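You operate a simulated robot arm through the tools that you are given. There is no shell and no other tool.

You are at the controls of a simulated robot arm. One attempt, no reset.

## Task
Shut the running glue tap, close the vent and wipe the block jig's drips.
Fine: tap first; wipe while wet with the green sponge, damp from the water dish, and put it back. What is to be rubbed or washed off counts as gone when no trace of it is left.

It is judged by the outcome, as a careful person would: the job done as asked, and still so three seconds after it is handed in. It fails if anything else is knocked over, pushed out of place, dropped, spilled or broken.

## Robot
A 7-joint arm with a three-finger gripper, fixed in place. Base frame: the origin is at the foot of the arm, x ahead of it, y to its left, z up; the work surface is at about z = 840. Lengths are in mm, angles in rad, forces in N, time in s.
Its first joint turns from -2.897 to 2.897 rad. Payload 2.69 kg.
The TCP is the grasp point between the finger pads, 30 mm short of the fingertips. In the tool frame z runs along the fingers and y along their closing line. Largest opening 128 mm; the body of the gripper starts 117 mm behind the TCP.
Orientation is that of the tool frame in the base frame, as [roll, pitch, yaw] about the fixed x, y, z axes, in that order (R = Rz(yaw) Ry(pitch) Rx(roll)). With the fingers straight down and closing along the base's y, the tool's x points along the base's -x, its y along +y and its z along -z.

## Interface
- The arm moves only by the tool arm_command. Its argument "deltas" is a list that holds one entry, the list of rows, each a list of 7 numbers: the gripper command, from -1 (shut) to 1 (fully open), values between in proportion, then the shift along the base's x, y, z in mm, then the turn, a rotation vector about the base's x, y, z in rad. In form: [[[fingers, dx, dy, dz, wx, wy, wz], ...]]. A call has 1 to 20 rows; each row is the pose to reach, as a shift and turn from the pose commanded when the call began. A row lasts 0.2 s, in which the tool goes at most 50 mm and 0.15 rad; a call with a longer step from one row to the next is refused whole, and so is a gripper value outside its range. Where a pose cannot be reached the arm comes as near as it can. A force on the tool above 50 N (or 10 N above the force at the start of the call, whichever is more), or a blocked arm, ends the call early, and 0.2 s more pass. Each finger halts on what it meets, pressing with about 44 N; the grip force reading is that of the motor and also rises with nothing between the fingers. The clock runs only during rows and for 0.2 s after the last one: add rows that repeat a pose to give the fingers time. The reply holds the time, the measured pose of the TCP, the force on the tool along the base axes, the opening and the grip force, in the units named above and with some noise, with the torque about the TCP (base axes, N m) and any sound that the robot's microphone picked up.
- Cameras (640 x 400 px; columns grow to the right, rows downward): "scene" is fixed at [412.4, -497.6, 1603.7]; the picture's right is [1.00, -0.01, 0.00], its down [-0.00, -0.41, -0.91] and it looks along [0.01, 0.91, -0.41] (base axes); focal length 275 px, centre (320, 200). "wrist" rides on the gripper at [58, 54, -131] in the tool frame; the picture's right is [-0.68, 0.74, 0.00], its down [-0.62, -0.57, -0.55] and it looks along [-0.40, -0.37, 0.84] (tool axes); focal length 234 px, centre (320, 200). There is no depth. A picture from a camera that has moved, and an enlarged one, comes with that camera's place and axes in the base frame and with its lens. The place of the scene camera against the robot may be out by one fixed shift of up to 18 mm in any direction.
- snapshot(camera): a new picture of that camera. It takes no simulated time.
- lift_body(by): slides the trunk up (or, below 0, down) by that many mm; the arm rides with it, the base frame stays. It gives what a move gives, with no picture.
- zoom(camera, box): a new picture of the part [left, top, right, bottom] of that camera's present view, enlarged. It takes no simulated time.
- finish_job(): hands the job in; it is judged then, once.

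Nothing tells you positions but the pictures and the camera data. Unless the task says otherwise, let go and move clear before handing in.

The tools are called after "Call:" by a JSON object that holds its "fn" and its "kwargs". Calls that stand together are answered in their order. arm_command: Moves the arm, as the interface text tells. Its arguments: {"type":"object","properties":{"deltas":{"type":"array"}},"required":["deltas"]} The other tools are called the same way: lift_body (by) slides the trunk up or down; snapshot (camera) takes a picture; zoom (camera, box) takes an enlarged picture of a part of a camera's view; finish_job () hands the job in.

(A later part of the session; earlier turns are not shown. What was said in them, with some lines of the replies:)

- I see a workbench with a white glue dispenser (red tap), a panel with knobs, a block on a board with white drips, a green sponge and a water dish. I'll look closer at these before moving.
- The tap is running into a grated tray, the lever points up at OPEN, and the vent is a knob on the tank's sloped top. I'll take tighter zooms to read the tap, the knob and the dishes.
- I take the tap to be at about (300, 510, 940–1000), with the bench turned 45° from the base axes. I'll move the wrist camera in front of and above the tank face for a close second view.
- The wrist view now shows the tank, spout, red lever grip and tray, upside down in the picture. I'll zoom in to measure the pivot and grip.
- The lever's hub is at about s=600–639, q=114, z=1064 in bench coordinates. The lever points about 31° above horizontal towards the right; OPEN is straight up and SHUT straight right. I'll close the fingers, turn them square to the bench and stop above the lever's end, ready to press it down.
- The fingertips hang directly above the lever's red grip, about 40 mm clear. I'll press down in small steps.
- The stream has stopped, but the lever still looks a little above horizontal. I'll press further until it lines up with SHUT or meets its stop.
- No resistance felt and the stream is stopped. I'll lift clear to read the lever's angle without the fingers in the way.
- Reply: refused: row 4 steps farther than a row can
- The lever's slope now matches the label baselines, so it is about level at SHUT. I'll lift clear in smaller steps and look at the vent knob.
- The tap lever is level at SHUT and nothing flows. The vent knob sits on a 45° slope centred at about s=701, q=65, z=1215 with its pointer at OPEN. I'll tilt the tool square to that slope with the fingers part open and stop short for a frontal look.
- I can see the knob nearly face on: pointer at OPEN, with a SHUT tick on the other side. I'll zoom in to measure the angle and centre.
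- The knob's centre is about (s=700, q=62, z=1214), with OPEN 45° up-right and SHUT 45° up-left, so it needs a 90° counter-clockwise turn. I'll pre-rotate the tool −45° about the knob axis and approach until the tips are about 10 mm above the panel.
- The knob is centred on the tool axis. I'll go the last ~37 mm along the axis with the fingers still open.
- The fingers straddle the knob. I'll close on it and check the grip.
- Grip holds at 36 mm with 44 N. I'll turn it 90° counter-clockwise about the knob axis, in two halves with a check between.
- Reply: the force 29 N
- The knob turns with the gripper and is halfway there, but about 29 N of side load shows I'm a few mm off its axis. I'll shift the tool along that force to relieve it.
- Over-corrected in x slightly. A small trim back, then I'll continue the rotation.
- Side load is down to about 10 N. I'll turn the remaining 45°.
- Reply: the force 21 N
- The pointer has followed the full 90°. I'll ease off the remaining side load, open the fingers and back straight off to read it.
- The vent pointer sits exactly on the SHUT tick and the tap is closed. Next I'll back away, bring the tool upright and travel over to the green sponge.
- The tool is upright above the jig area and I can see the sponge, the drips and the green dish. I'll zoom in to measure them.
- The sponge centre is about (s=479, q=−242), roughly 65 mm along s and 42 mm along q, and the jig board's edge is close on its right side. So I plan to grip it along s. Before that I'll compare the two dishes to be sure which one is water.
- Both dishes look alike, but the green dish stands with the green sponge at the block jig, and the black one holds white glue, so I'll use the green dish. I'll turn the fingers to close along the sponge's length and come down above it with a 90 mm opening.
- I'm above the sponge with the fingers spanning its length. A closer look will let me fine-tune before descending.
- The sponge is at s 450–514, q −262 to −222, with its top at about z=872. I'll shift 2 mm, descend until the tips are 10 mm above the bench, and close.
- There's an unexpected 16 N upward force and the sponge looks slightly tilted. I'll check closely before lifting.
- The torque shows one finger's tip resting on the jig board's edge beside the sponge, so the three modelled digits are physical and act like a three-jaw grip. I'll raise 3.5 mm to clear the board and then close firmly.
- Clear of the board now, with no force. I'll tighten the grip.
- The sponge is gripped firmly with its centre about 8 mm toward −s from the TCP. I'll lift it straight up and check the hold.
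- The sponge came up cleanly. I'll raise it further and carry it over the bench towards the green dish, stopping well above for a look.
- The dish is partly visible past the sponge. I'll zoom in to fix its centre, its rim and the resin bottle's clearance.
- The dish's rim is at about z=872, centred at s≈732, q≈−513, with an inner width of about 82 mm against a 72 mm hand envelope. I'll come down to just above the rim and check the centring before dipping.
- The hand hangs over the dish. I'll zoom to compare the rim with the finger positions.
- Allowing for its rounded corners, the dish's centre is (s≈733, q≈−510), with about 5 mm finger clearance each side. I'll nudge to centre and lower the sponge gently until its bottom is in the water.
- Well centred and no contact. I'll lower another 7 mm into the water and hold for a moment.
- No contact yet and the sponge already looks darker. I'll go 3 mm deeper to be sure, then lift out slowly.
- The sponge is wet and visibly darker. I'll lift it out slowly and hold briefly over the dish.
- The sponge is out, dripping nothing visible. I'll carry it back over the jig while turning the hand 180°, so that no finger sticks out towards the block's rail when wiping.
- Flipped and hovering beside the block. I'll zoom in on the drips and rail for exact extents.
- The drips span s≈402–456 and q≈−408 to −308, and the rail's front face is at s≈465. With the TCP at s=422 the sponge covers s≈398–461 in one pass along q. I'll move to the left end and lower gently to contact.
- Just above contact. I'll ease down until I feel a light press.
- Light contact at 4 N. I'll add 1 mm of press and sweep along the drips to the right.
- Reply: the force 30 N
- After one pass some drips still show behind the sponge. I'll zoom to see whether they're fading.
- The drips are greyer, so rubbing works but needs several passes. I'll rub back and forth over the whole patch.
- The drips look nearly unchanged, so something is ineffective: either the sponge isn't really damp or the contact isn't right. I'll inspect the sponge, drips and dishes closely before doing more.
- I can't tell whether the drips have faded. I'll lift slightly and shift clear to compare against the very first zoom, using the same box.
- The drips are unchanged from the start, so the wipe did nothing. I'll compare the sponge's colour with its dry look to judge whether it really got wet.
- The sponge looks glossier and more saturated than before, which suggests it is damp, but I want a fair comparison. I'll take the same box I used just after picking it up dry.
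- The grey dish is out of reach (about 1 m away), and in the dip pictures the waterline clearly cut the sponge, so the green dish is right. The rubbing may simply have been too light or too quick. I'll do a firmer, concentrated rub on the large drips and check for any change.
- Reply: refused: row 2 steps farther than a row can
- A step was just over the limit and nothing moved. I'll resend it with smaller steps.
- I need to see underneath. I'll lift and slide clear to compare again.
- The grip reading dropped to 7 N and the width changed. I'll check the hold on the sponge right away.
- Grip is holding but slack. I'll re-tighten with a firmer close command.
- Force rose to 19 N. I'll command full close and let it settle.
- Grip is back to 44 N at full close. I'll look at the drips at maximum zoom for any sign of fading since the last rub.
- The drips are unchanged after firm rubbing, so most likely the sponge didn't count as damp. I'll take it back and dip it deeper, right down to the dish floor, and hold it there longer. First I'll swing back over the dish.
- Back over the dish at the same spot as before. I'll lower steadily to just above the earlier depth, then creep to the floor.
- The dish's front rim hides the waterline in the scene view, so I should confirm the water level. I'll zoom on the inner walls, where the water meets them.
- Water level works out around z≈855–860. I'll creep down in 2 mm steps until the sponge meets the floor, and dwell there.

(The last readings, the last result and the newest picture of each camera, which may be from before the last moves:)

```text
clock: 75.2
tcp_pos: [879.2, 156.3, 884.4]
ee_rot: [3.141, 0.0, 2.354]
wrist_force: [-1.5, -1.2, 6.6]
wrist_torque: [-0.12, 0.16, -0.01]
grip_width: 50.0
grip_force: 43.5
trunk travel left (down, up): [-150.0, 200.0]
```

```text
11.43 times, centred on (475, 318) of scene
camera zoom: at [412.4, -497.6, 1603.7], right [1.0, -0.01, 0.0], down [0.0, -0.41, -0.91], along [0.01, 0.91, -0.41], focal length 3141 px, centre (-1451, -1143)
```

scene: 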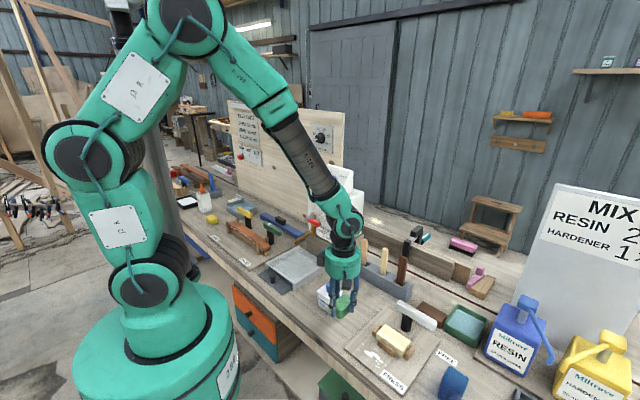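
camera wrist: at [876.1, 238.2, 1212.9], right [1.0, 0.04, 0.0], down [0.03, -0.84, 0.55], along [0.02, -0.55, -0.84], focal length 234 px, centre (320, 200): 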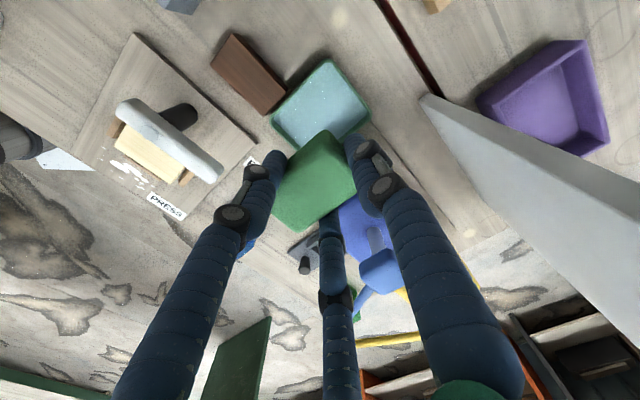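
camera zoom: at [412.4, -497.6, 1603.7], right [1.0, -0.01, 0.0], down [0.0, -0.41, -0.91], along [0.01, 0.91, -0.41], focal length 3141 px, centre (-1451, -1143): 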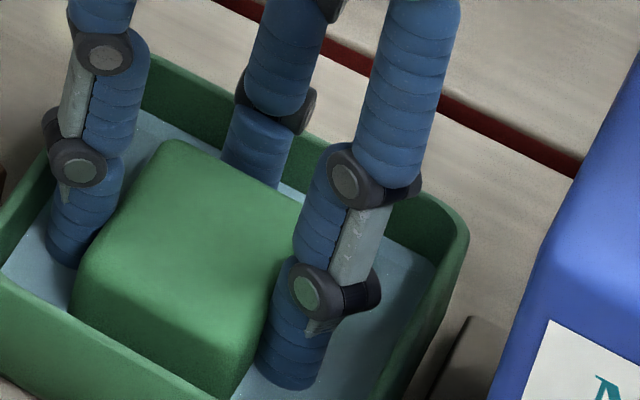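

Now it touches the floor, and the waterline clearly cuts the sponge; the first dip had barely reached the surface. I'll hold here, then lift out slowly and let it drain over the dish.

Call:
{"fn": "arm_command", "kwargs": {"deltas": [[[-1, 0, 0, 0, 0, 0, 0], [-1, 0, 0, 0, 0, 0, 0], [-1, 0, 0, 0, 0, 0, 0], [-1, 0, 0, 0, 0, 0, 0], [-1, 0, 0, 0, 0, 0, 0], [-1, 0, 0, 5, 0, 0, 0], [-1, 0, 0, 12, 0, 0, 0], [-1, 0, 0, 22, 0, 0, 0], [-1, 0, 0, 35, 0, 0, 0], [-1, 0, 0, 45, 0, 0, 0], [-1, 0, 0, 45, 0, 0, 0], [-1, 0, 0, 75, 0, 0, 0], [-1, 0, 0, 115, 0, 0, 0], [-1, 0, 0, 155, 0, 0, 0], [-1, 0, 0, 198, 0, 0, 0], [-1, 0, 0, 198, 0, 0, 0]]]}}

Call:
{"fn": "snapshot", "kwargs": {"camera": "wrist"}}

Call:
{"fn": "zoom", "kwargs": {"camera": "scene", "box": [380, 200, 540, 350]}}

```text
clock: 78.6
tcp_pos: [877.2, 157.4, 1082.5]
ee_rot: [3.141, -0.001, 2.355]
wrist_force: [-1.2, -1.4, -0.3]
wrist_torque: [0.01, -0.07, 0.0]
grip_width: 49.6
grip_force: 43.5
trunk travel left (down, up): [-150.0, 200.0]
```

```text
taken
camera wrist: at [873.3, 237.8, 1213.6], right [1.0, 0.04, 0.0], down [0.03, -0.84, 0.55], along [0.02, -0.55, -0.84], focal length 234 px, centre (320, 200)
```

wrist: 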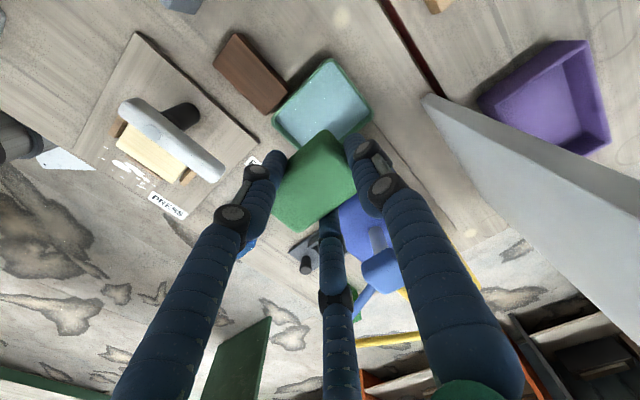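

```text
2.67 times, centred on (460, 275) of scene
camera zoom: at [412.4, -497.6, 1603.7], right [1.0, -0.01, 0.0], down [0.0, -0.41, -0.91], along [0.01, 0.91, -0.41], focal length 733 px, centre (-53, 0)
```

zoom: 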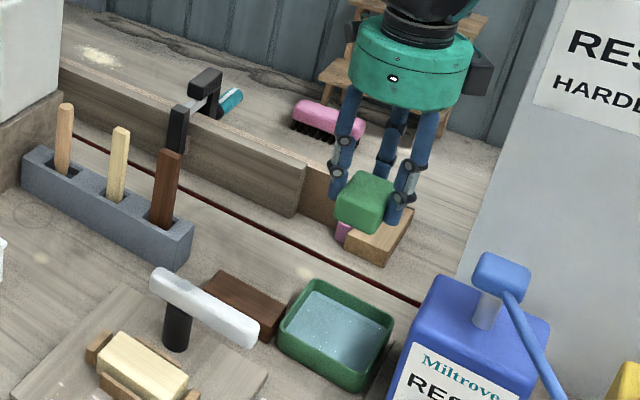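

Dipped properly this time. I'll carry it back over the jig board with the 180° turn, arriving at the left end of the drips.

Call:
{"fn": "arm_command", "kwargs": {"deltas": [[[-1, -10, -2, 5, 0, 0, 0.1447], [-1, -32, -6, 5, 0, 0, 0.2893], [-1, -57, -10, 5, 0, 0, 0.434], [-1, -82, -14, 5, 0, 0, 0.5787], [-1, -107, -18, 5, 0, 0, 0.7233], [-1, -132, -23, 5, 0, 0, 0.868], [-1, -157, -27, 5, 0, 0, 1.0127], [-1, -182, -31, 5, 0, 0, 1.1573], [-1, -207, -36, 5, 0, 0, 1.302], [-1, -232, -40, 5, 0, 0, 1.4467], [-1, -257, -44, 5, 0, 0, 1.5913], [-1, -282, -49, 5, 0, 0, 1.736], [-1, -307, -53, 5, 0, 0, 1.8807], [-1, -332, -57, 0, 0, 0, 2.0253], [-1, -357, -62, -5, 0, 0, 2.17]]]}}

Call:
{"fn": "arm_command", "kwargs": {"deltas": [[[-1, -10, -2, -20, 0, 0, 0.14], [-1, -19, -3, -45, 0, 0, 0.28], [-1, -19, -3, -70, 0, 0, 0.42], [-1, -19, -3, -95, 0, 0, 0.56], [-1, -19, -3, -120, 0, 0, 0.7], [-1, -19, -3, -140, 0, 0, 0.84], [-1, -19, -3, -155, 0, 0, 0.9716], [-1, -19, -3, -165, 0, 0, 0.9716], [-1, -19, -3, -175, 0, 0, 0.9716], [-1, -19, -3, -179, 0, 0, 0.9716], [-1, -19, -3, -179, 0, 0, 0.9716]]]}}

Call:
{"fn": "zoom", "kwargs": {"camera": "wrist", "box": [200, 20, 400, 200]}}

Call:
{"fn": "zoom", "kwargs": {"camera": "scene", "box": [330, 300, 430, 390]}}

```text
clock: 81.8
tcp_pos: [521.8, 96.4, 1076.4]
ee_rot: [3.141, 0.0, -1.755]
wrist_force: [0.8, -0.7, -0.7]
wrist_torque: [-0.01, 0.05, 0.0]
grip_width: 50.0
grip_force: 43.8
trunk travel left (down, up): [-150.0, 200.0]
```

```text
clock: 84.2
tcp_pos: [503.1, 91.0, 898.4]
ee_rot: [3.141, 0.001, -0.789]
wrist_force: [-0.1, -0.3, -1.2]
wrist_torque: [0.05, -0.04, 0.04]
grip_width: 49.6
grip_force: 44.0
trunk travel left (down, up): [-150.0, 200.0]
```

```text
2.22 times, centred on (300, 110) of wrist
camera zoom: at [505.6, 13.2, 1029.3], right [-1.0, -0.04, 0.0], down [-0.03, 0.84, 0.55], along [-0.02, 0.55, -0.84], focal length 520 px, centre (364, 400)
```

zoom: 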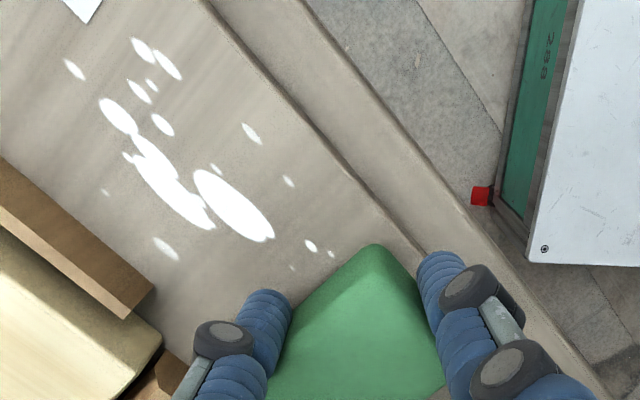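

```text
4.44 times, centred on (380, 345) of scene
camera zoom: at [412.4, -497.6, 1603.7], right [1.0, -0.01, 0.0], down [0.0, -0.41, -0.91], along [0.01, 0.91, -0.41], focal length 1221 px, centre (53, -444)
```

zoom: 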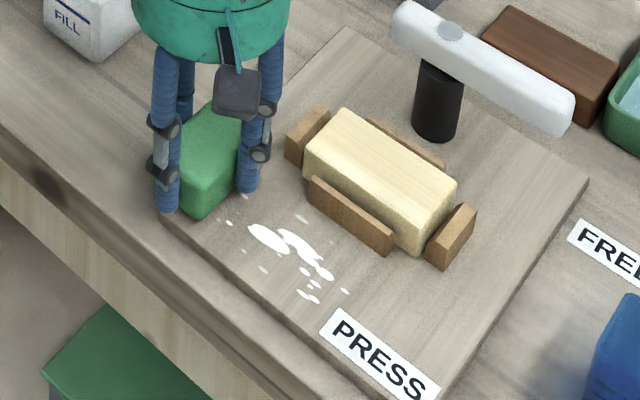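

In place, with the drips still wet white. I'll lower to a light press and sweep slowly along them.

Call:
{"fn": "arm_command", "kwargs": {"deltas": [[[-1, 0, 0, -2.5, 0, 0, 0], [-1, 0, 0, -4.5, 0, 0, 0], [-1, 0, 0, -5.5, 0, 0, 0], [-1, 0, 0, -5.5, 0, 0, 0]]]}}

```text
clock: 85.2
tcp_pos: [504.1, 92.4, 892.3]
ee_rot: [-3.141, 0.001, -0.787]
wrist_force: [0.6, -0.4, 0.5]
wrist_torque: [-0.03, -0.01, -0.02]
grip_width: 49.8
grip_force: 43.8
trunk travel left (down, up): [-150.0, 200.0]
```

No contact yet, so the sponge has ridden up a couple of mm in the grip. I'll ease down a little more.

Call:
{"fn": "arm_command", "kwargs": {"deltas": [[[-1, 0, 0, -1, 0, 0, 0], [-1, 0, 0, -2, 0, 0, 0], [-1, 0, 0, -2, 0, 0, 0]]]}}

```text
clock: 86.0
tcp_pos: [503.5, 92.0, 892.1]
ee_rot: [-3.138, -0.001, -0.788]
wrist_force: [-2.4, -5.2, 28.6]
wrist_torque: [-0.04, -0.2, -0.07]
grip_width: 50.0
grip_force: 44.2
trunk travel left (down, up): [-150.0, 200.0]
```

Good firm contact at about 29 N. I'll relax by 1 mm and sweep across the drips.

Call:
{"fn": "arm_command", "kwargs": {"deltas": [[[-1, 0, 0, 0.8, 0, 0, 0], [-1, 8, -8, 0.8, 0, 0, 0], [-1, 16, -16, 0.8, 0, 0, 0], [-1, 24, -24, 0.8, 0, 0, 0], [-1, 32, -32, 0.8, 0, 0, 0], [-1, 40, -40, 0.8, 0, 0, 0], [-1, 48, -48, 0.8, 0, 0, 0], [-1, 56, -56, 0.8, 0, 0, 0], [-1, 64, -64, 0.8, 0, 0, 0], [-1, 72, -72, 0.8, 0, 0, 0], [-1, 80, -80, 0.8, 0, 0, 0], [-1, 88, -88, 0.8, 0, 0, 0], [-1, 88, -88, 0.8, 0, 0, 0]]]}}

Call:
{"fn": "zoom", "kwargs": {"camera": "scene", "box": [330, 300, 430, 390]}}

Call:
{"fn": "zoom", "kwargs": {"camera": "wrist", "box": [260, 130, 420, 280]}}

```text
clock: 88.8
tcp_pos: [591.3, 5.8, 892.0]
ee_rot: [-3.141, -0.003, -0.786]
wrist_force: [-11.7, 10.8, 27.6]
wrist_torque: [0.5, -0.08, 0.25]
grip_width: 49.7
grip_force: 44.2
trunk travel left (down, up): [-150.0, 200.0]
```

```text
4.44 times, centred on (380, 345) of scene
camera zoom: at [412.4, -497.6, 1603.7], right [1.0, -0.01, 0.0], down [0.0, -0.41, -0.91], along [0.01, 0.91, -0.41], focal length 1221 px, centre (53, -444)
```

zoom: 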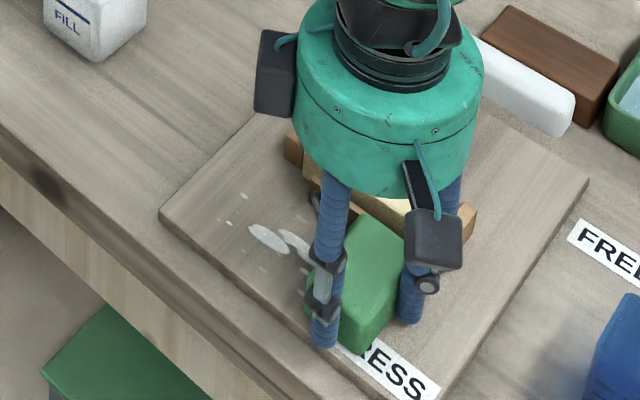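

```text
2.67 times, centred on (340, 205) of wrist
camera zoom: at [592.7, -72.9, 1022.5], right [-1.0, -0.04, 0.0], down [-0.04, 0.84, 0.55], along [-0.02, 0.55, -0.84], focal length 624 px, centre (267, 187)
```

zoom: 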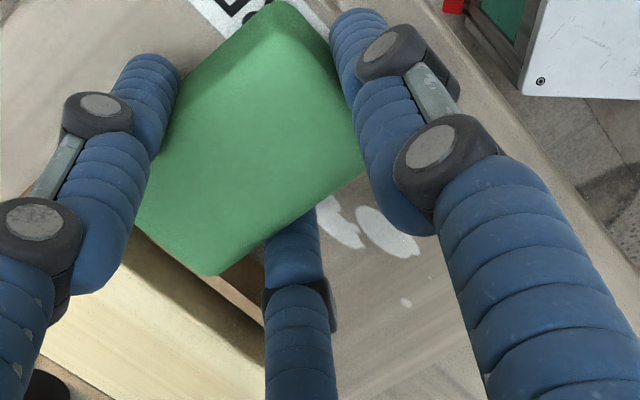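

The drips have clearly faded after this pass: greyer and thinner, with some small ones nearly gone. I'll keep rubbing back and forth.

Call:
{"fn": "arm_command", "kwargs": {"deltas": [[[-1, -10, 10, 0, 0, 0, 0], [-1, -20, 20, 0, 0, 0, 0], [-1, -30, 30, 0, 0, 0, 0], [-1, -40, 40, 0, 0, 0, 0], [-1, -50, 50, 0, 0, 0, 0], [-1, -60, 60, 0, 0, 0, 0], [-1, -70, 70, 0, 0, 0, 0], [-1, -80, 80, 0, 0, 0, 0], [-1, -86, 86, 0, 0, 0, 0], [-1, -76, 76, 0, 0, 0, 0], [-1, -66, 66, 0, 0, 0, 0], [-1, -56, 56, 0, 0, 0, 0], [-1, -46, 46, 0, 0, 0, 0], [-1, -36, 36, 0, 0, 0, 0], [-1, -26, 26, 0, 0, 0, 0], [-1, -16, 16, 0, 0, 0, 0], [-1, -6, 6, 0, 0, 0, 0], [-1, 0, 0, 0, 0, 0, 0], [-1, 0, 0, 0, 0, 0, 0]]]}}

Call:
{"fn": "zoom", "kwargs": {"camera": "scene", "box": [330, 300, 430, 390]}}

Call:
{"fn": "zoom", "kwargs": {"camera": "wrist", "box": [260, 130, 420, 280]}}

```text
clock: 92.8
tcp_pos: [592.2, 5.3, 890.8]
ee_rot: [-3.141, 0.001, -0.785]
wrist_force: [-4.9, 3.9, 7.1]
wrist_torque: [0.14, 0.07, 0.04]
grip_width: 49.9
grip_force: 43.8
trunk travel left (down, up): [-150.0, 200.0]
```

```text
4.44 times, centred on (380, 345) of scene
camera zoom: at [412.4, -497.6, 1603.7], right [1.0, -0.01, 0.0], down [0.0, -0.41, -0.91], along [0.01, 0.91, -0.41], focal length 1221 px, centre (53, -444)
```

zoom: 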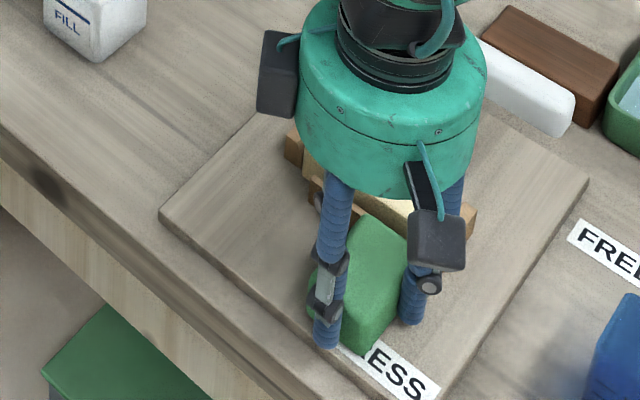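

```text
2.67 times, centred on (340, 205) of wrist
camera zoom: at [594.2, -73.2, 1022.5], right [-1.0, -0.04, 0.0], down [-0.03, 0.84, 0.55], along [-0.02, 0.55, -0.84], focal length 624 px, centre (267, 187)
```

zoom: 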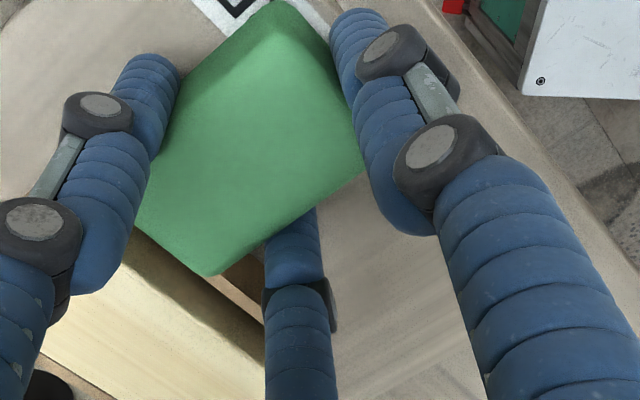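

The drips in view are gone. One more pass back over the whole strip, then I'll lift to inspect everything.

Call:
{"fn": "arm_command", "kwargs": {"deltas": [[[-1, -5, 5, -0.8, 0, 0, 0], [-1, -14, 14, -0.8, 0, 0, 0], [-1, -24, 24, -0.8, 0, 0, 0], [-1, -34, 34, -0.8, 0, 0, 0], [-1, -44, 44, -0.8, 0, 0, 0], [-1, -54, 54, -0.8, 0, 0, 0], [-1, -64, 64, -0.8, 0, 0, 0], [-1, -74, 74, -0.8, 0, 0, 0], [-1, -84, 84, -0.8, 0, 0, 0], [-1, -88, 88, -0.8, 0, 0, 0], [-1, -88, 88, 10, 0, 0, 0], [-1, -93, 93, 40, 0, 0, 0], [-1, -108, 108, 75, 0, 0, 0], [-1, -123, 123, 90, 0, 0, 0], [-1, -123, 123, 90, 0, 0, 0]]]}}

Call:
{"fn": "zoom", "kwargs": {"camera": "scene", "box": [345, 320, 425, 380]}}

Call:
{"fn": "zoom", "kwargs": {"camera": "wrist", "box": [160, 0, 380, 160]}}

Call:
{"fn": "zoom", "kwargs": {"camera": "scene", "box": [370, 340, 410, 370]}}

```text
clock: 96.0
tcp_pos: [466.4, 127.1, 982.4]
ee_rot: [3.141, 0.001, -0.786]
wrist_force: [-0.3, 0.5, -0.6]
wrist_torque: [0.0, -0.05, -0.01]
grip_width: 49.8
grip_force: 44.5
trunk travel left (down, up): [-150.0, 200.0]
```

```text
6.67 times, centred on (385, 350) of scene
camera zoom: at [412.4, -497.6, 1603.7], right [1.0, -0.01, 0.0], down [0.0, -0.41, -0.91], along [0.01, 0.91, -0.41], focal length 1832 px, centre (-113, -800)
```

zoom: 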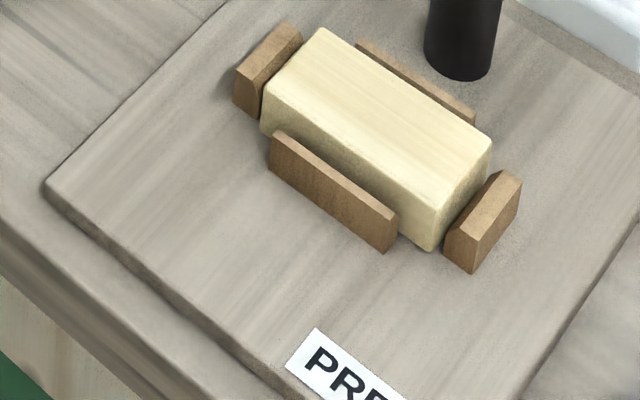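

```text
2.50 times, centred on (270, 80) of wrist
camera zoom: at [469.3, 49.5, 1113.8], right [-1.0, -0.04, 0.0], down [-0.03, 0.84, 0.55], along [-0.02, 0.55, -0.84], focal length 585 px, centre (445, 500)
```

zoom: 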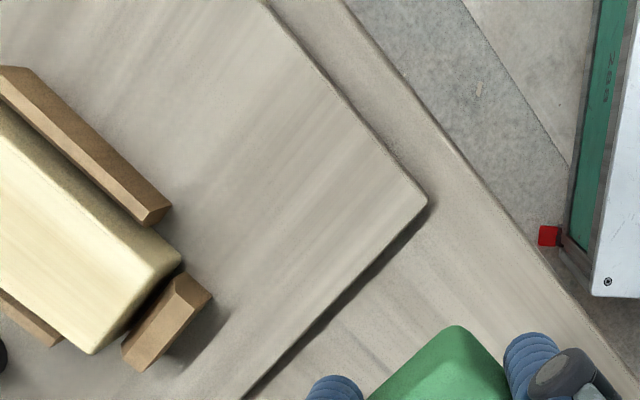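

```text
13.33 times, centred on (390, 355) of scene
camera zoom: at [412.4, -497.6, 1603.7], right [1.0, -0.01, 0.0], down [0.0, -0.41, -0.91], along [0.01, 0.91, -0.41], focal length 3664 px, centre (-613, -1867)
```

zoom: 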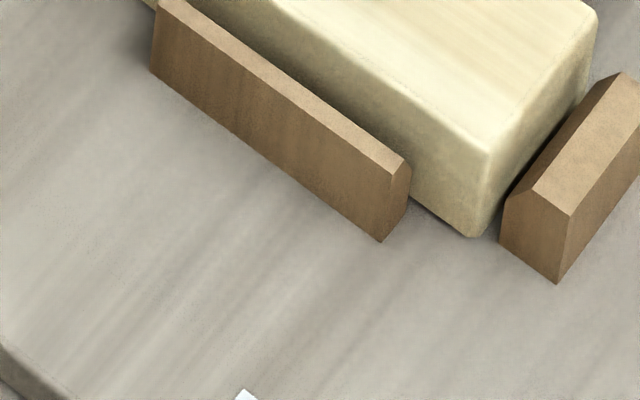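

Every drip is gone and the board is clean. Next I'll put the sponge back, after checking how it now sits in the hand so I can place it squarely.

Call:
{"fn": "zoom", "kwargs": {"camera": "wrist", "box": [240, 110, 400, 240]}}

Call:
{"fn": "zoom", "kwargs": {"camera": "scene", "box": [320, 270, 380, 330]}}

Call:
{"fn": "zoom", "kwargs": {"camera": "scene", "box": [340, 300, 510, 400]}}

```text
3.08 times, centred on (320, 175) of wrist
camera zoom: at [469.3, 49.5, 1113.8], right [-1.0, -0.04, 0.0], down [-0.03, 0.84, 0.55], along [-0.02, 0.55, -0.84], focal length 720 px, centre (320, 277)
```

zoom: 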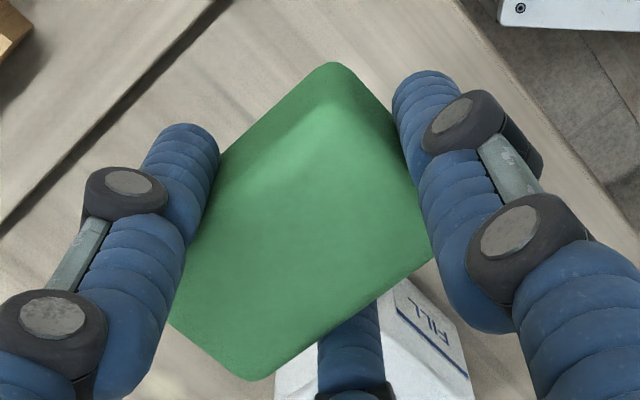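

```text
6.67 times, centred on (350, 300) of scene
camera zoom: at [412.4, -497.6, 1603.7], right [1.0, -0.01, 0.0], down [0.0, -0.41, -0.91], along [0.01, 0.91, -0.41], focal length 1832 px, centre (120, -467)
```

zoom: 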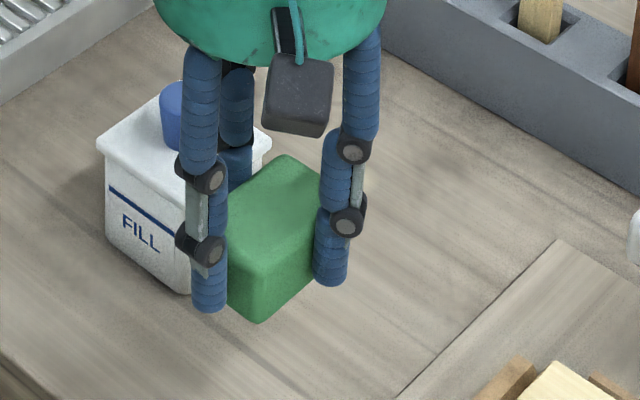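

```text
3.76 times, centred on (425, 350) of scene
camera zoom: at [412.4, -497.6, 1603.7], right [1.0, -0.01, 0.0], down [0.0, -0.41, -0.91], along [0.01, 0.91, -0.41], focal length 1035 px, centre (-75, -365)
```

zoom: 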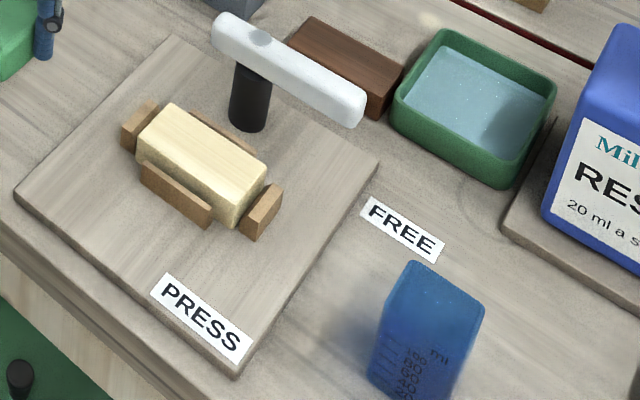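

The sponge still sits square in the hand with its centre about 9 mm toward +s of the TCP. I'll carry it over its original spot (centre s≈482, q≈−242) and lower it close to the bench.

Call:
{"fn": "arm_command", "kwargs": {"deltas": [[[-1, 18, 17, 0, 0, 0, 0], [-1, 36.9, 34.9, -10, 0, 0, 0], [-1, 36.9, 34.9, -45, 0, 0, 0], [-1, 36.9, 34.9, -75, 0, 0, 0], [-1, 36.9, 34.9, -90, 0, 0, 0], [-1, 36.9, 34.9, -95, 0, 0, 0], [-1, 36.9, 34.9, -95, 0, 0, 0]]]}}

Call:
{"fn": "snapshot", "kwargs": {"camera": "wrist"}}

Call:
{"fn": "zoom", "kwargs": {"camera": "scene", "box": [335, 300, 385, 340]}}

```text
clock: 97.6
tcp_pos: [504.3, 161.9, 885.8]
ee_rot: [3.14, 0.001, -0.787]
wrist_force: [-0.5, 0.0, 0.1]
wrist_torque: [0.0, -0.04, -0.01]
grip_width: 49.6
grip_force: 44.2
trunk travel left (down, up): [-150.0, 200.0]
```

```text
taken
camera wrist: at [507.9, 84.1, 1017.6], right [-1.0, -0.04, 0.0], down [-0.03, 0.84, 0.55], along [-0.02, 0.55, -0.84], focal length 234 px, centre (320, 200)
```

wrist: 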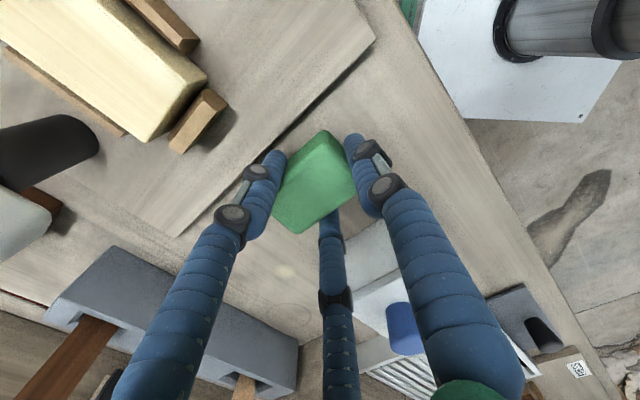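

```text
10.00 times, centred on (360, 320) of scene
camera zoom: at [412.4, -497.6, 1603.7], right [1.0, -0.01, 0.0], down [0.0, -0.41, -0.91], along [0.01, 0.91, -0.41], focal length 2748 px, centre (-80, -1000)
```

zoom: 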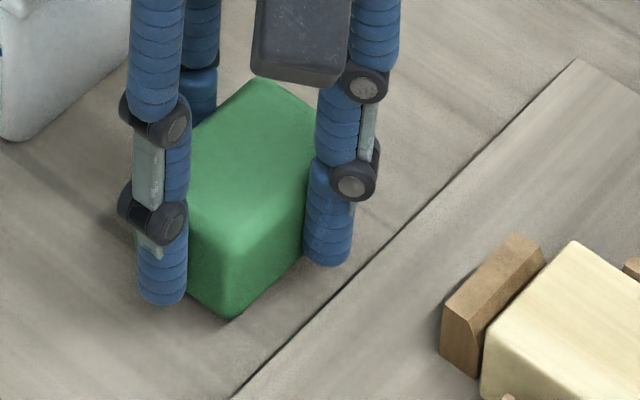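

Close to the original outline. I'll creep down until the sponge just touches the bench, then compare its outline with the first picture.

Call:
{"fn": "arm_command", "kwargs": {"deltas": [[[-1, 0, 0, -1.5, 0, 0, 0], [-1, 0, 0, -2.5, 0, 0, 0], [-1, 0, 0, -2.5, 0, 0, 0]]]}}

Call:
{"fn": "zoom", "kwargs": {"camera": "scene", "box": [335, 300, 385, 340]}}

Call:
{"fn": "zoom", "kwargs": {"camera": "wrist", "box": [240, 110, 400, 240]}}

```text
clock: 98.4
tcp_pos: [503.8, 163.7, 883.7]
ee_rot: [-3.14, 0.002, -0.787]
wrist_force: [0.9, -0.4, -0.1]
wrist_torque: [0.01, 0.04, 0.0]
grip_width: 49.7
grip_force: 43.7
trunk travel left (down, up): [-150.0, 200.0]
```

```text
10.00 times, centred on (360, 320) of scene
camera zoom: at [412.4, -497.6, 1603.7], right [1.0, -0.01, 0.0], down [0.0, -0.41, -0.91], along [0.01, 0.91, -0.41], focal length 2748 px, centre (-80, -1000)
```

zoom: 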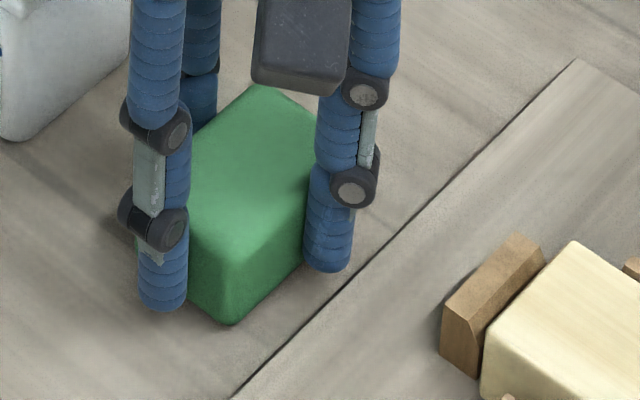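

```text
3.08 times, centred on (320, 175) of wrist
camera zoom: at [508.2, 84.3, 1014.6], right [-1.0, -0.04, 0.0], down [-0.03, 0.84, 0.55], along [-0.02, 0.55, -0.84], focal length 720 px, centre (320, 277)
```

zoom: 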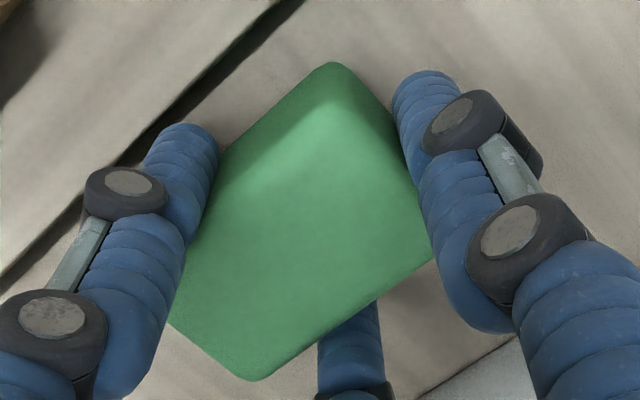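

Still about 2 mm above the bench, and the outline is some 3–4 mm too far in +y. I'll nudge −3 mm in y, lower to about 1 mm above the bench (tips still clear of the board edge), and open gently.

Call:
{"fn": "arm_command", "kwargs": {"deltas": [[[-1, 0, -1.5, 0, 0, 0, 0], [-1, 0, -3, 0, 0, 0, 0], [-1, 0, -3, -1, 0, 0, 0], [-1, 0, -3, -1, 0, 0, 0]]]}}

Call:
{"fn": "arm_command", "kwargs": {"deltas": [[[-0.23, 0, 0, 0, 0, 0, 0], [-0.2, 0, 0, 0, 0, 0, 0], [-0.15, 0, 0, 0, 0, 0, 0], [-0.1, 0, 0, 0, 0, 0, 0], [-0.1, 0, 0, 0, 0, 0, 0]]]}}

Call:
{"fn": "zoom", "kwargs": {"camera": "scene", "box": [335, 300, 385, 340]}}

Call:
{"fn": "zoom", "kwargs": {"camera": "wrist", "box": [240, 110, 400, 240]}}

```text
clock: 99.4
tcp_pos: [503.8, 160.3, 882.7]
ee_rot: [-3.14, 0.001, -0.787]
wrist_force: [0.6, -0.5, -0.7]
wrist_torque: [0.06, -0.01, 0.03]
grip_width: 49.7
grip_force: 44.2
trunk travel left (down, up): [-150.0, 200.0]
```

```text
clock: 100.6
tcp_pos: [504.9, 158.8, 883.0]
ee_rot: [3.14, 0.0, -0.786]
wrist_force: [1.1, 0.7, 0.2]
wrist_torque: [0.01, 0.02, -0.02]
grip_width: 57.6
grip_force: 0.1
trunk travel left (down, up): [-150.0, 200.0]
```

```text
10.00 times, centred on (360, 320) of scene
camera zoom: at [412.4, -497.6, 1603.7], right [1.0, -0.01, 0.0], down [0.0, -0.41, -0.91], along [0.01, 0.91, -0.41], focal length 2748 px, centre (-80, -1000)
```

zoom: 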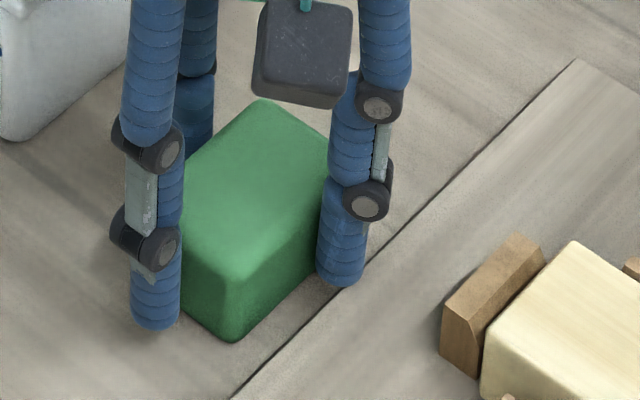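

```text
3.08 times, centred on (320, 175) of wrist
camera zoom: at [508.1, 80.5, 1013.7], right [-1.0, -0.04, 0.0], down [-0.03, 0.84, 0.55], along [-0.02, 0.55, -0.84], focal length 720 px, centre (320, 277)
```

zoom: 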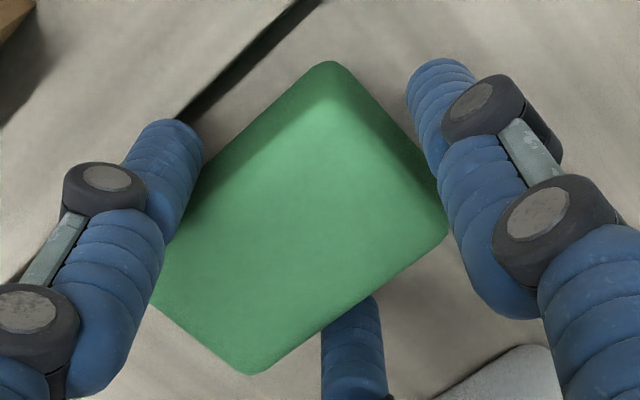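

Released, and the sponge's outline matches its original position almost exactly. I'll open a little more and lift straight up.

Call:
{"fn": "arm_command", "kwargs": {"deltas": [[[0.0, 0, 0, 0, 0, 0, 0], [0.05, 0, 0, 0.5, 0, 0, 0], [0.05, 0, 0, 5, 0, 0, 0], [0.05, 0, 0, 20, 0, 0, 0], [0.05, 0, 0, 45, 0, 0, 0], [0.05, 0, 0, 85, 0, 0, 0], [0.05, 0, 0, 130, 0, 0, 0], [0.05, 0, 0, 175, 0, 0, 0], [0.05, -20, 0, 220, 0, 0, 0], [0.05, -60, 0, 245, 0, 0, 0], [0.05, -100, 0, 265, 0, 0, 0], [0.05, -100, 0, 265, 0, 0, 0]]]}}

Call:
{"fn": "snapshot", "kwargs": {"camera": "scene"}}

Call:
{"fn": "zoom", "kwargs": {"camera": "scene", "box": [300, 270, 508, 400]}}

Call:
{"fn": "zoom", "kwargs": {"camera": "scene", "box": [260, 150, 420, 250]}}

Call:
{"fn": "snapshot", "kwargs": {"camera": "wrist"}}

```text
clock: 103.2
tcp_pos: [401.4, 160.0, 1146.7]
ee_rot: [-3.141, -0.001, -0.788]
wrist_force: [-0.3, -0.3, -0.5]
wrist_torque: [0.01, -0.08, 0.01]
grip_width: 67.1
grip_force: 0.0
trunk travel left (down, up): [-150.0, 200.0]
```

```text
taken
```

scene: 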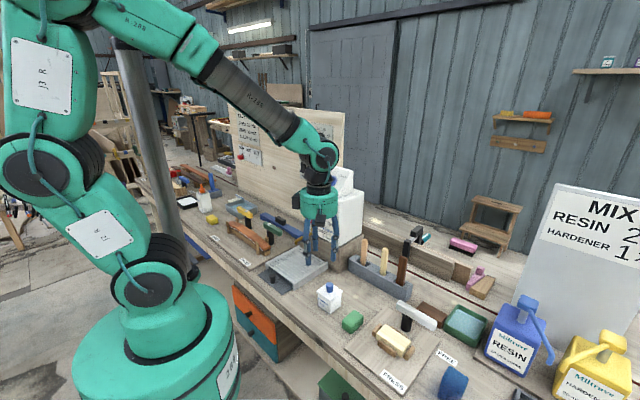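

```text
3.08 times, centred on (404, 335) of scene
camera zoom: at [412.4, -497.6, 1603.7], right [1.0, -0.01, 0.0], down [0.0, -0.41, -0.91], along [0.01, 0.91, -0.41], focal length 846 px, centre (62, -215)
```

zoom: 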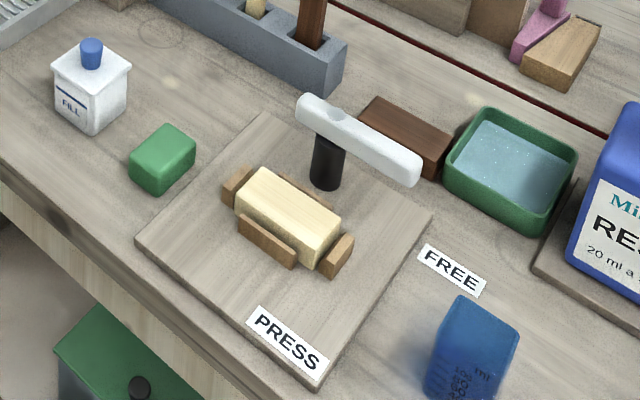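

```text
4.00 times, centred on (340, 200) of scene
camera zoom: at [412.4, -497.6, 1603.7], right [1.0, -0.01, 0.0], down [0.0, -0.41, -0.91], along [0.01, 0.91, -0.41], focal length 1099 px, centre (240, 200)
```

zoom: 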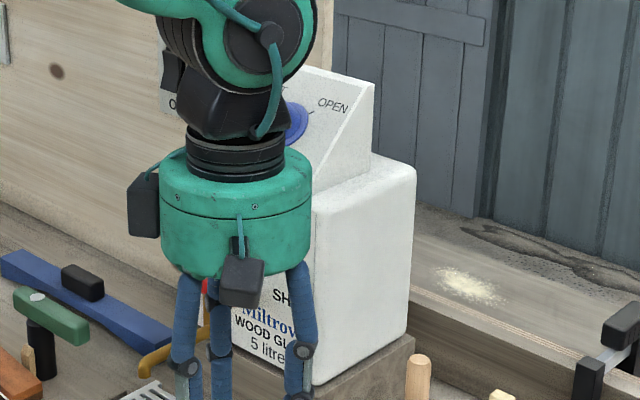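

```text
taken
camera wrist: at [404.0, 82.0, 1277.6], right [-1.0, -0.04, 0.0], down [-0.03, 0.84, 0.55], along [-0.02, 0.55, -0.84], focal length 234 px, centre (320, 200)
```

wrist: 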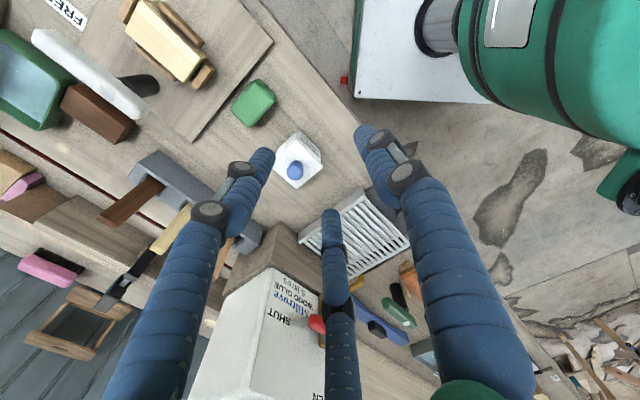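

The sponge is back and the jig, dish and bottles look undisturbed. I'll move the arm clear of the view for a final check of the tap and vent.

Call:
{"fn": "arm_command", "kwargs": {"deltas": [[[0.05, 20, -30, 30, 0, 0, 0], [0.05, 45, -60, 60, 0, 0, 0], [0.05, 70, -90, 90, 0, 0, 0], [0.05, 95, -120, 115, 0, 0, 0], [0.05, 120, -150, 135, 0, 0, 0], [0.05, 120, -150, 135, 0, 0, 0]]]}}

Call:
{"fn": "zoom", "kwargs": {"camera": "scene", "box": [260, 150, 420, 250]}}

Call:
{"fn": "zoom", "kwargs": {"camera": "scene", "box": [290, 200, 350, 250]}}

Call:
{"fn": "zoom", "kwargs": {"camera": "scene", "box": [312, 160, 352, 195]}}

Call:
{"fn": "snapshot", "kwargs": {"camera": "scene"}}

```text
clock: 104.6
tcp_pos: [525.6, 8.6, 1280.6]
ee_rot: [-3.141, 0.0, -0.785]
wrist_force: [0.6, -1.1, 0.1]
wrist_torque: [0.02, 0.05, -0.04]
grip_width: 67.2
grip_force: 0.0
trunk travel left (down, up): [-150.0, 200.0]
```

```text
4.00 times, centred on (340, 200) of scene
camera zoom: at [412.4, -497.6, 1603.7], right [1.0, -0.01, 0.0], down [0.0, -0.41, -0.91], along [0.01, 0.91, -0.41], focal length 1099 px, centre (240, 200)
```

zoom: 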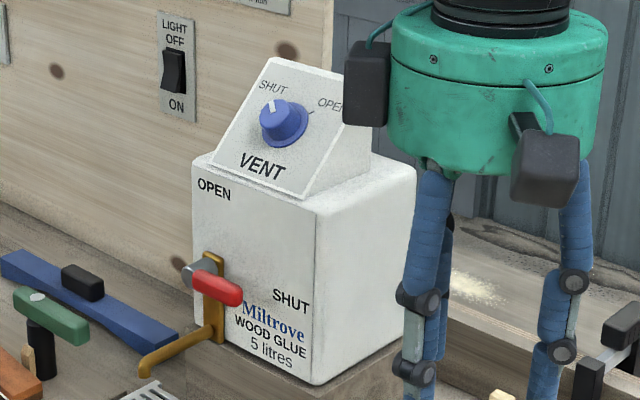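

```text
8.00 times, centred on (320, 225) of scene
camera zoom: at [412.4, -497.6, 1603.7], right [1.0, -0.01, 0.0], down [0.0, -0.41, -0.91], along [0.01, 0.91, -0.41], focal length 2198 px, centre (320, 0)
```

zoom: 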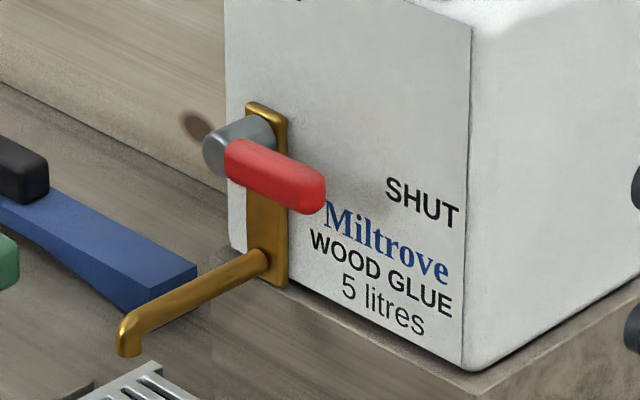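

```text
11.43 times, centred on (332, 178) of scene
camera zoom: at [412.4, -497.6, 1603.7], right [1.0, -0.01, 0.0], down [0.0, -0.41, -0.91], along [0.01, 0.91, -0.41], focal length 3141 px, centre (183, 457)
```

zoom: 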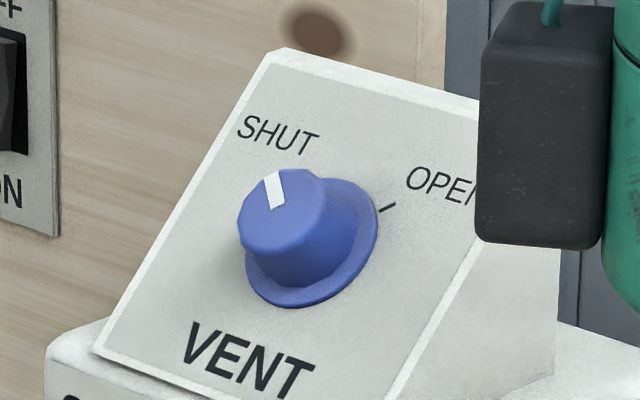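

```text
taken
```

scene: 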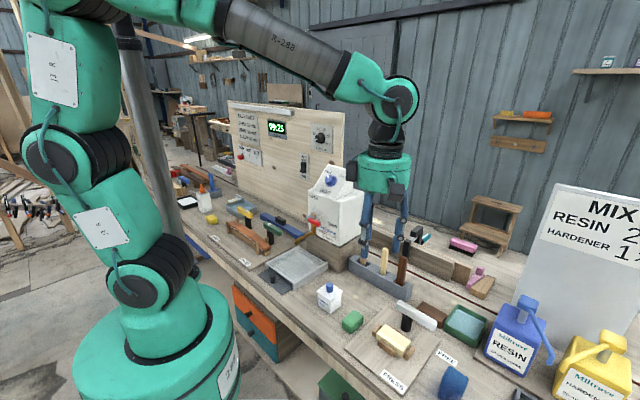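

Vent is on SHUT, the spout is dry, and all else is in place. The lever looks a few degrees shy of fully level, so I'll go back to the earlier viewpoint in front of the tank to measure it properly.

Call:
{"fn": "arm_command", "kwargs": {"deltas": [[[-0.5, -20, 30, 0, 0, 0, -0.06], [-0.8, -45, 62, -5, 0, 0, -0.13], [-0.8, -70, 96, -10, 0, 0, -0.2], [-0.8, -96, 131, -20, 0, 0, -0.27], [-0.8, -122, 166, -30, 0, 0, -0.34], [-0.8, -148, 201, -45, 0, 0, -0.41], [-0.8, -174, 236, -60, 0, 0, -0.48], [-0.8, -200, 271, -75, 0, 0, -0.55], [-0.8, -226, 306, -90, 0, 0, -0.62], [-0.8, -252, 341, -105, 0, 0, -0.69], [-0.8, -278, 376, -120, 0, 0, -0.76], [-0.8, -300, 406, -135, 0, 0, -0.826], [-0.8, -308, 420, -145, 0, 0, -0.826], [-0.8, -308, 420, -145, 0, 0, -0.826]]]}}

Call:
{"fn": "snapshot", "kwargs": {"camera": "wrist"}}

Call:
{"fn": "zoom", "kwargs": {"camera": "wrist", "box": [200, 140, 360, 320]}}

Call:
{"fn": "zoom", "kwargs": {"camera": "wrist", "box": [220, 230, 330, 310]}}

```text
clock: 107.6
tcp_pos: [216.8, 429.9, 1136.3]
ee_rot: [3.141, -0.001, -1.613]
wrist_force: [-0.4, 0.5, -0.7]
wrist_torque: [0.0, 0.03, 0.03]
grip_width: 12.9
grip_force: 0.1
trunk travel left (down, up): [-150.0, 200.0]
```

```text
taken
camera wrist: at [160.4, 373.7, 1267.7], right [-0.71, 0.71, 0.0], down [0.59, 0.59, 0.55], along [0.39, 0.39, -0.84], focal length 234 px, centre (320, 200)
```

wrist: 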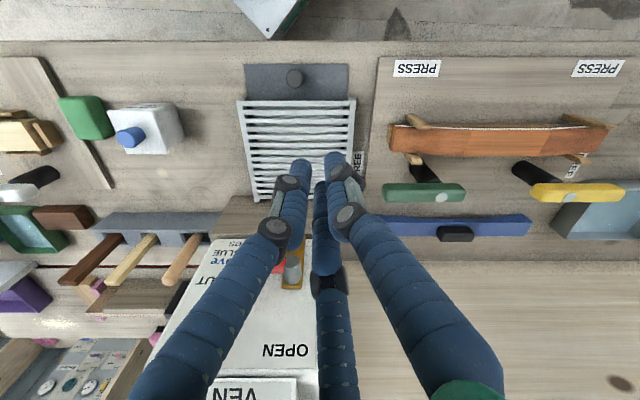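

```text
2.22 times, centred on (280, 230) of wrist
camera zoom: at [160.4, 373.7, 1267.7], right [-0.71, 0.71, 0.0], down [0.59, 0.59, 0.55], along [0.39, 0.39, -0.84], focal length 520 px, centre (409, 133)
```

zoom: 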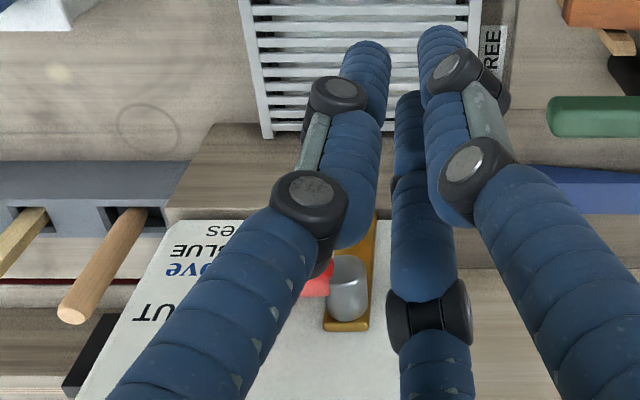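

```text
5.00 times, centred on (275, 270) of wrist
camera zoom: at [160.4, 373.7, 1267.7], right [-0.71, 0.71, 0.0], down [0.59, 0.59, 0.55], along [0.39, 0.39, -0.84], focal length 1171 px, centre (545, -150)
```

zoom: 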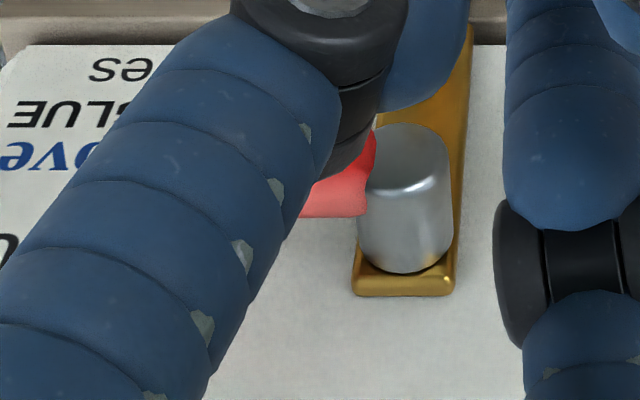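

The closed fingers block the lever. I'll open them fully here, where there's plenty of room, and look again.

Call:
{"fn": "arm_command", "kwargs": {"deltas": [[[-0.2, 0, 0, 0, 0, 0, 0], [0.4, 0, 0, 0, 0, 0, 0], [1, 0, 0, 0, 0, 0, 0], [1, 0, 0, 0, 0, 0, 0]]]}}

Call:
{"fn": "zoom", "kwargs": {"camera": "wrist", "box": [190, 200, 350, 310]}}

Call:
{"fn": "zoom", "kwargs": {"camera": "wrist", "box": [220, 230, 320, 300]}}

```text
clock: 108.6
tcp_pos: [216.2, 428.3, 1136.1]
ee_rot: [-3.141, 0.001, -1.615]
wrist_force: [-0.4, -0.1, -0.7]
wrist_torque: [-0.03, 0.03, 0.02]
grip_width: 127.9
grip_force: 0.1
trunk travel left (down, up): [-150.0, 200.0]
```

```text
3.64 times, centred on (270, 255) of wrist
camera zoom: at [160.5, 373.2, 1267.8], right [-0.71, 0.71, 0.0], down [0.59, 0.59, 0.55], along [0.39, 0.39, -0.84], focal length 852 px, centre (502, 0)
```

zoom: 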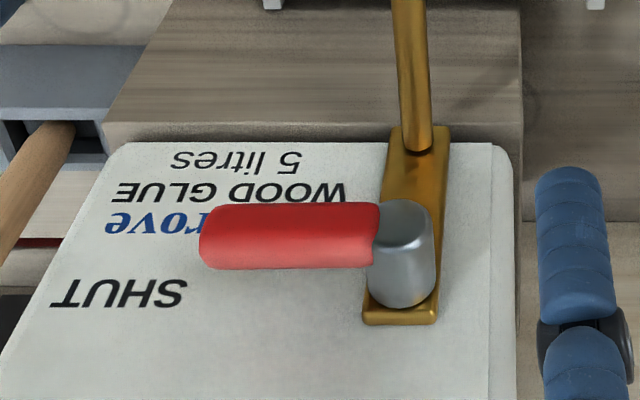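

```text
5.71 times, centred on (270, 265) of wrist
camera zoom: at [160.5, 373.2, 1267.8], right [-0.71, 0.71, 0.0], down [0.59, 0.59, 0.55], along [0.39, 0.39, -0.84], focal length 1338 px, centre (606, -171)
```

zoom: 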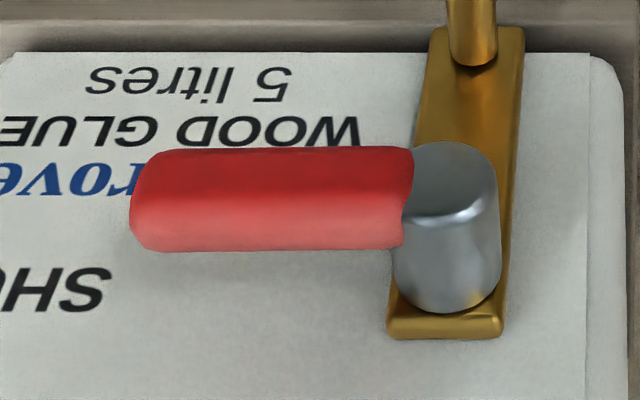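

The lever is level within about a degree, dead on SHUT, and the spout is dry. The vent is shut, the board clean and the sponge back. I'll lift clear and take one last overview.

Call:
{"fn": "arm_command", "kwargs": {"deltas": [[[1, -5, -20, 40, 0, 0, 0], [1, -10, -40, 80, 0, 0, 0], [1, -10, -40, 120, 0, 0, 0], [1, -10, -40, 120, 0, 0, 0]]]}}

Call:
{"fn": "snapshot", "kwargs": {"camera": "scene"}}

Call:
{"fn": "zoom", "kwargs": {"camera": "scene", "box": [300, 200, 508, 400]}}

```text
clock: 109.6
tcp_pos: [205.9, 387.3, 1257.6]
ee_rot: [-3.141, -0.001, -1.613]
wrist_force: [-0.4, 0.4, -0.9]
wrist_torque: [-0.02, -0.02, -0.02]
grip_width: 127.7
grip_force: 0.0
trunk travel left (down, up): [-150.0, 200.0]
```

```text
taken
```

scene: 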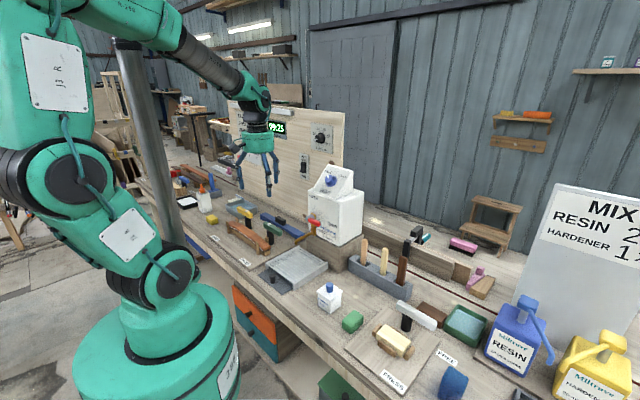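

```text
2.00 times, centred on (404, 300) of scene
camera zoom: at [412.4, -497.6, 1603.7], right [1.0, -0.01, 0.0], down [0.0, -0.41, -0.91], along [0.01, 0.91, -0.41], focal length 550 px, centre (152, 0)
```

zoom: 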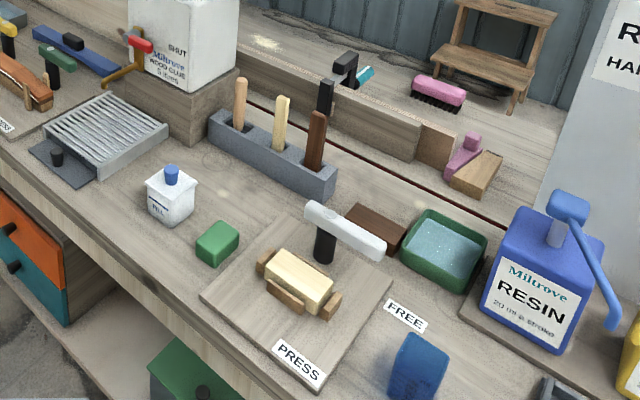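

The tap is shut, the vent is on SHUT, the jig board is clean, the sponge is back in its place and nothing else has moved. The arm is clear, so I'm handing the job in.

Call:
{"fn": "finish_job", "kwargs": {}}

```text
The job is handed in.
```

The glue tap is shut, the vent is closed, and the block jig's drips are wiped off. The job is handed in; I haven't seen the judge's result.

- **Tap:** I shut this first. The lever is within about a degree of SHUT and the spout is dry.
- **Vent:** I turned the knob 90° so its pointer sits on the SHUT mark.
- **Drips:** The first wiping passes did nothing, because my first dip barely reached the water. I dipped the green sponge again to the bottom of the dish and wiped once more. No trace shows on the board in close-up.
- **Sponge:** It is back on its original spot, matching its starting outline to within about a millimetre.

While picking up the sponge, one fingertip pressed briefly on the edge of the jig board (about 16 N). In the last pictures the board and everything else are where they started.
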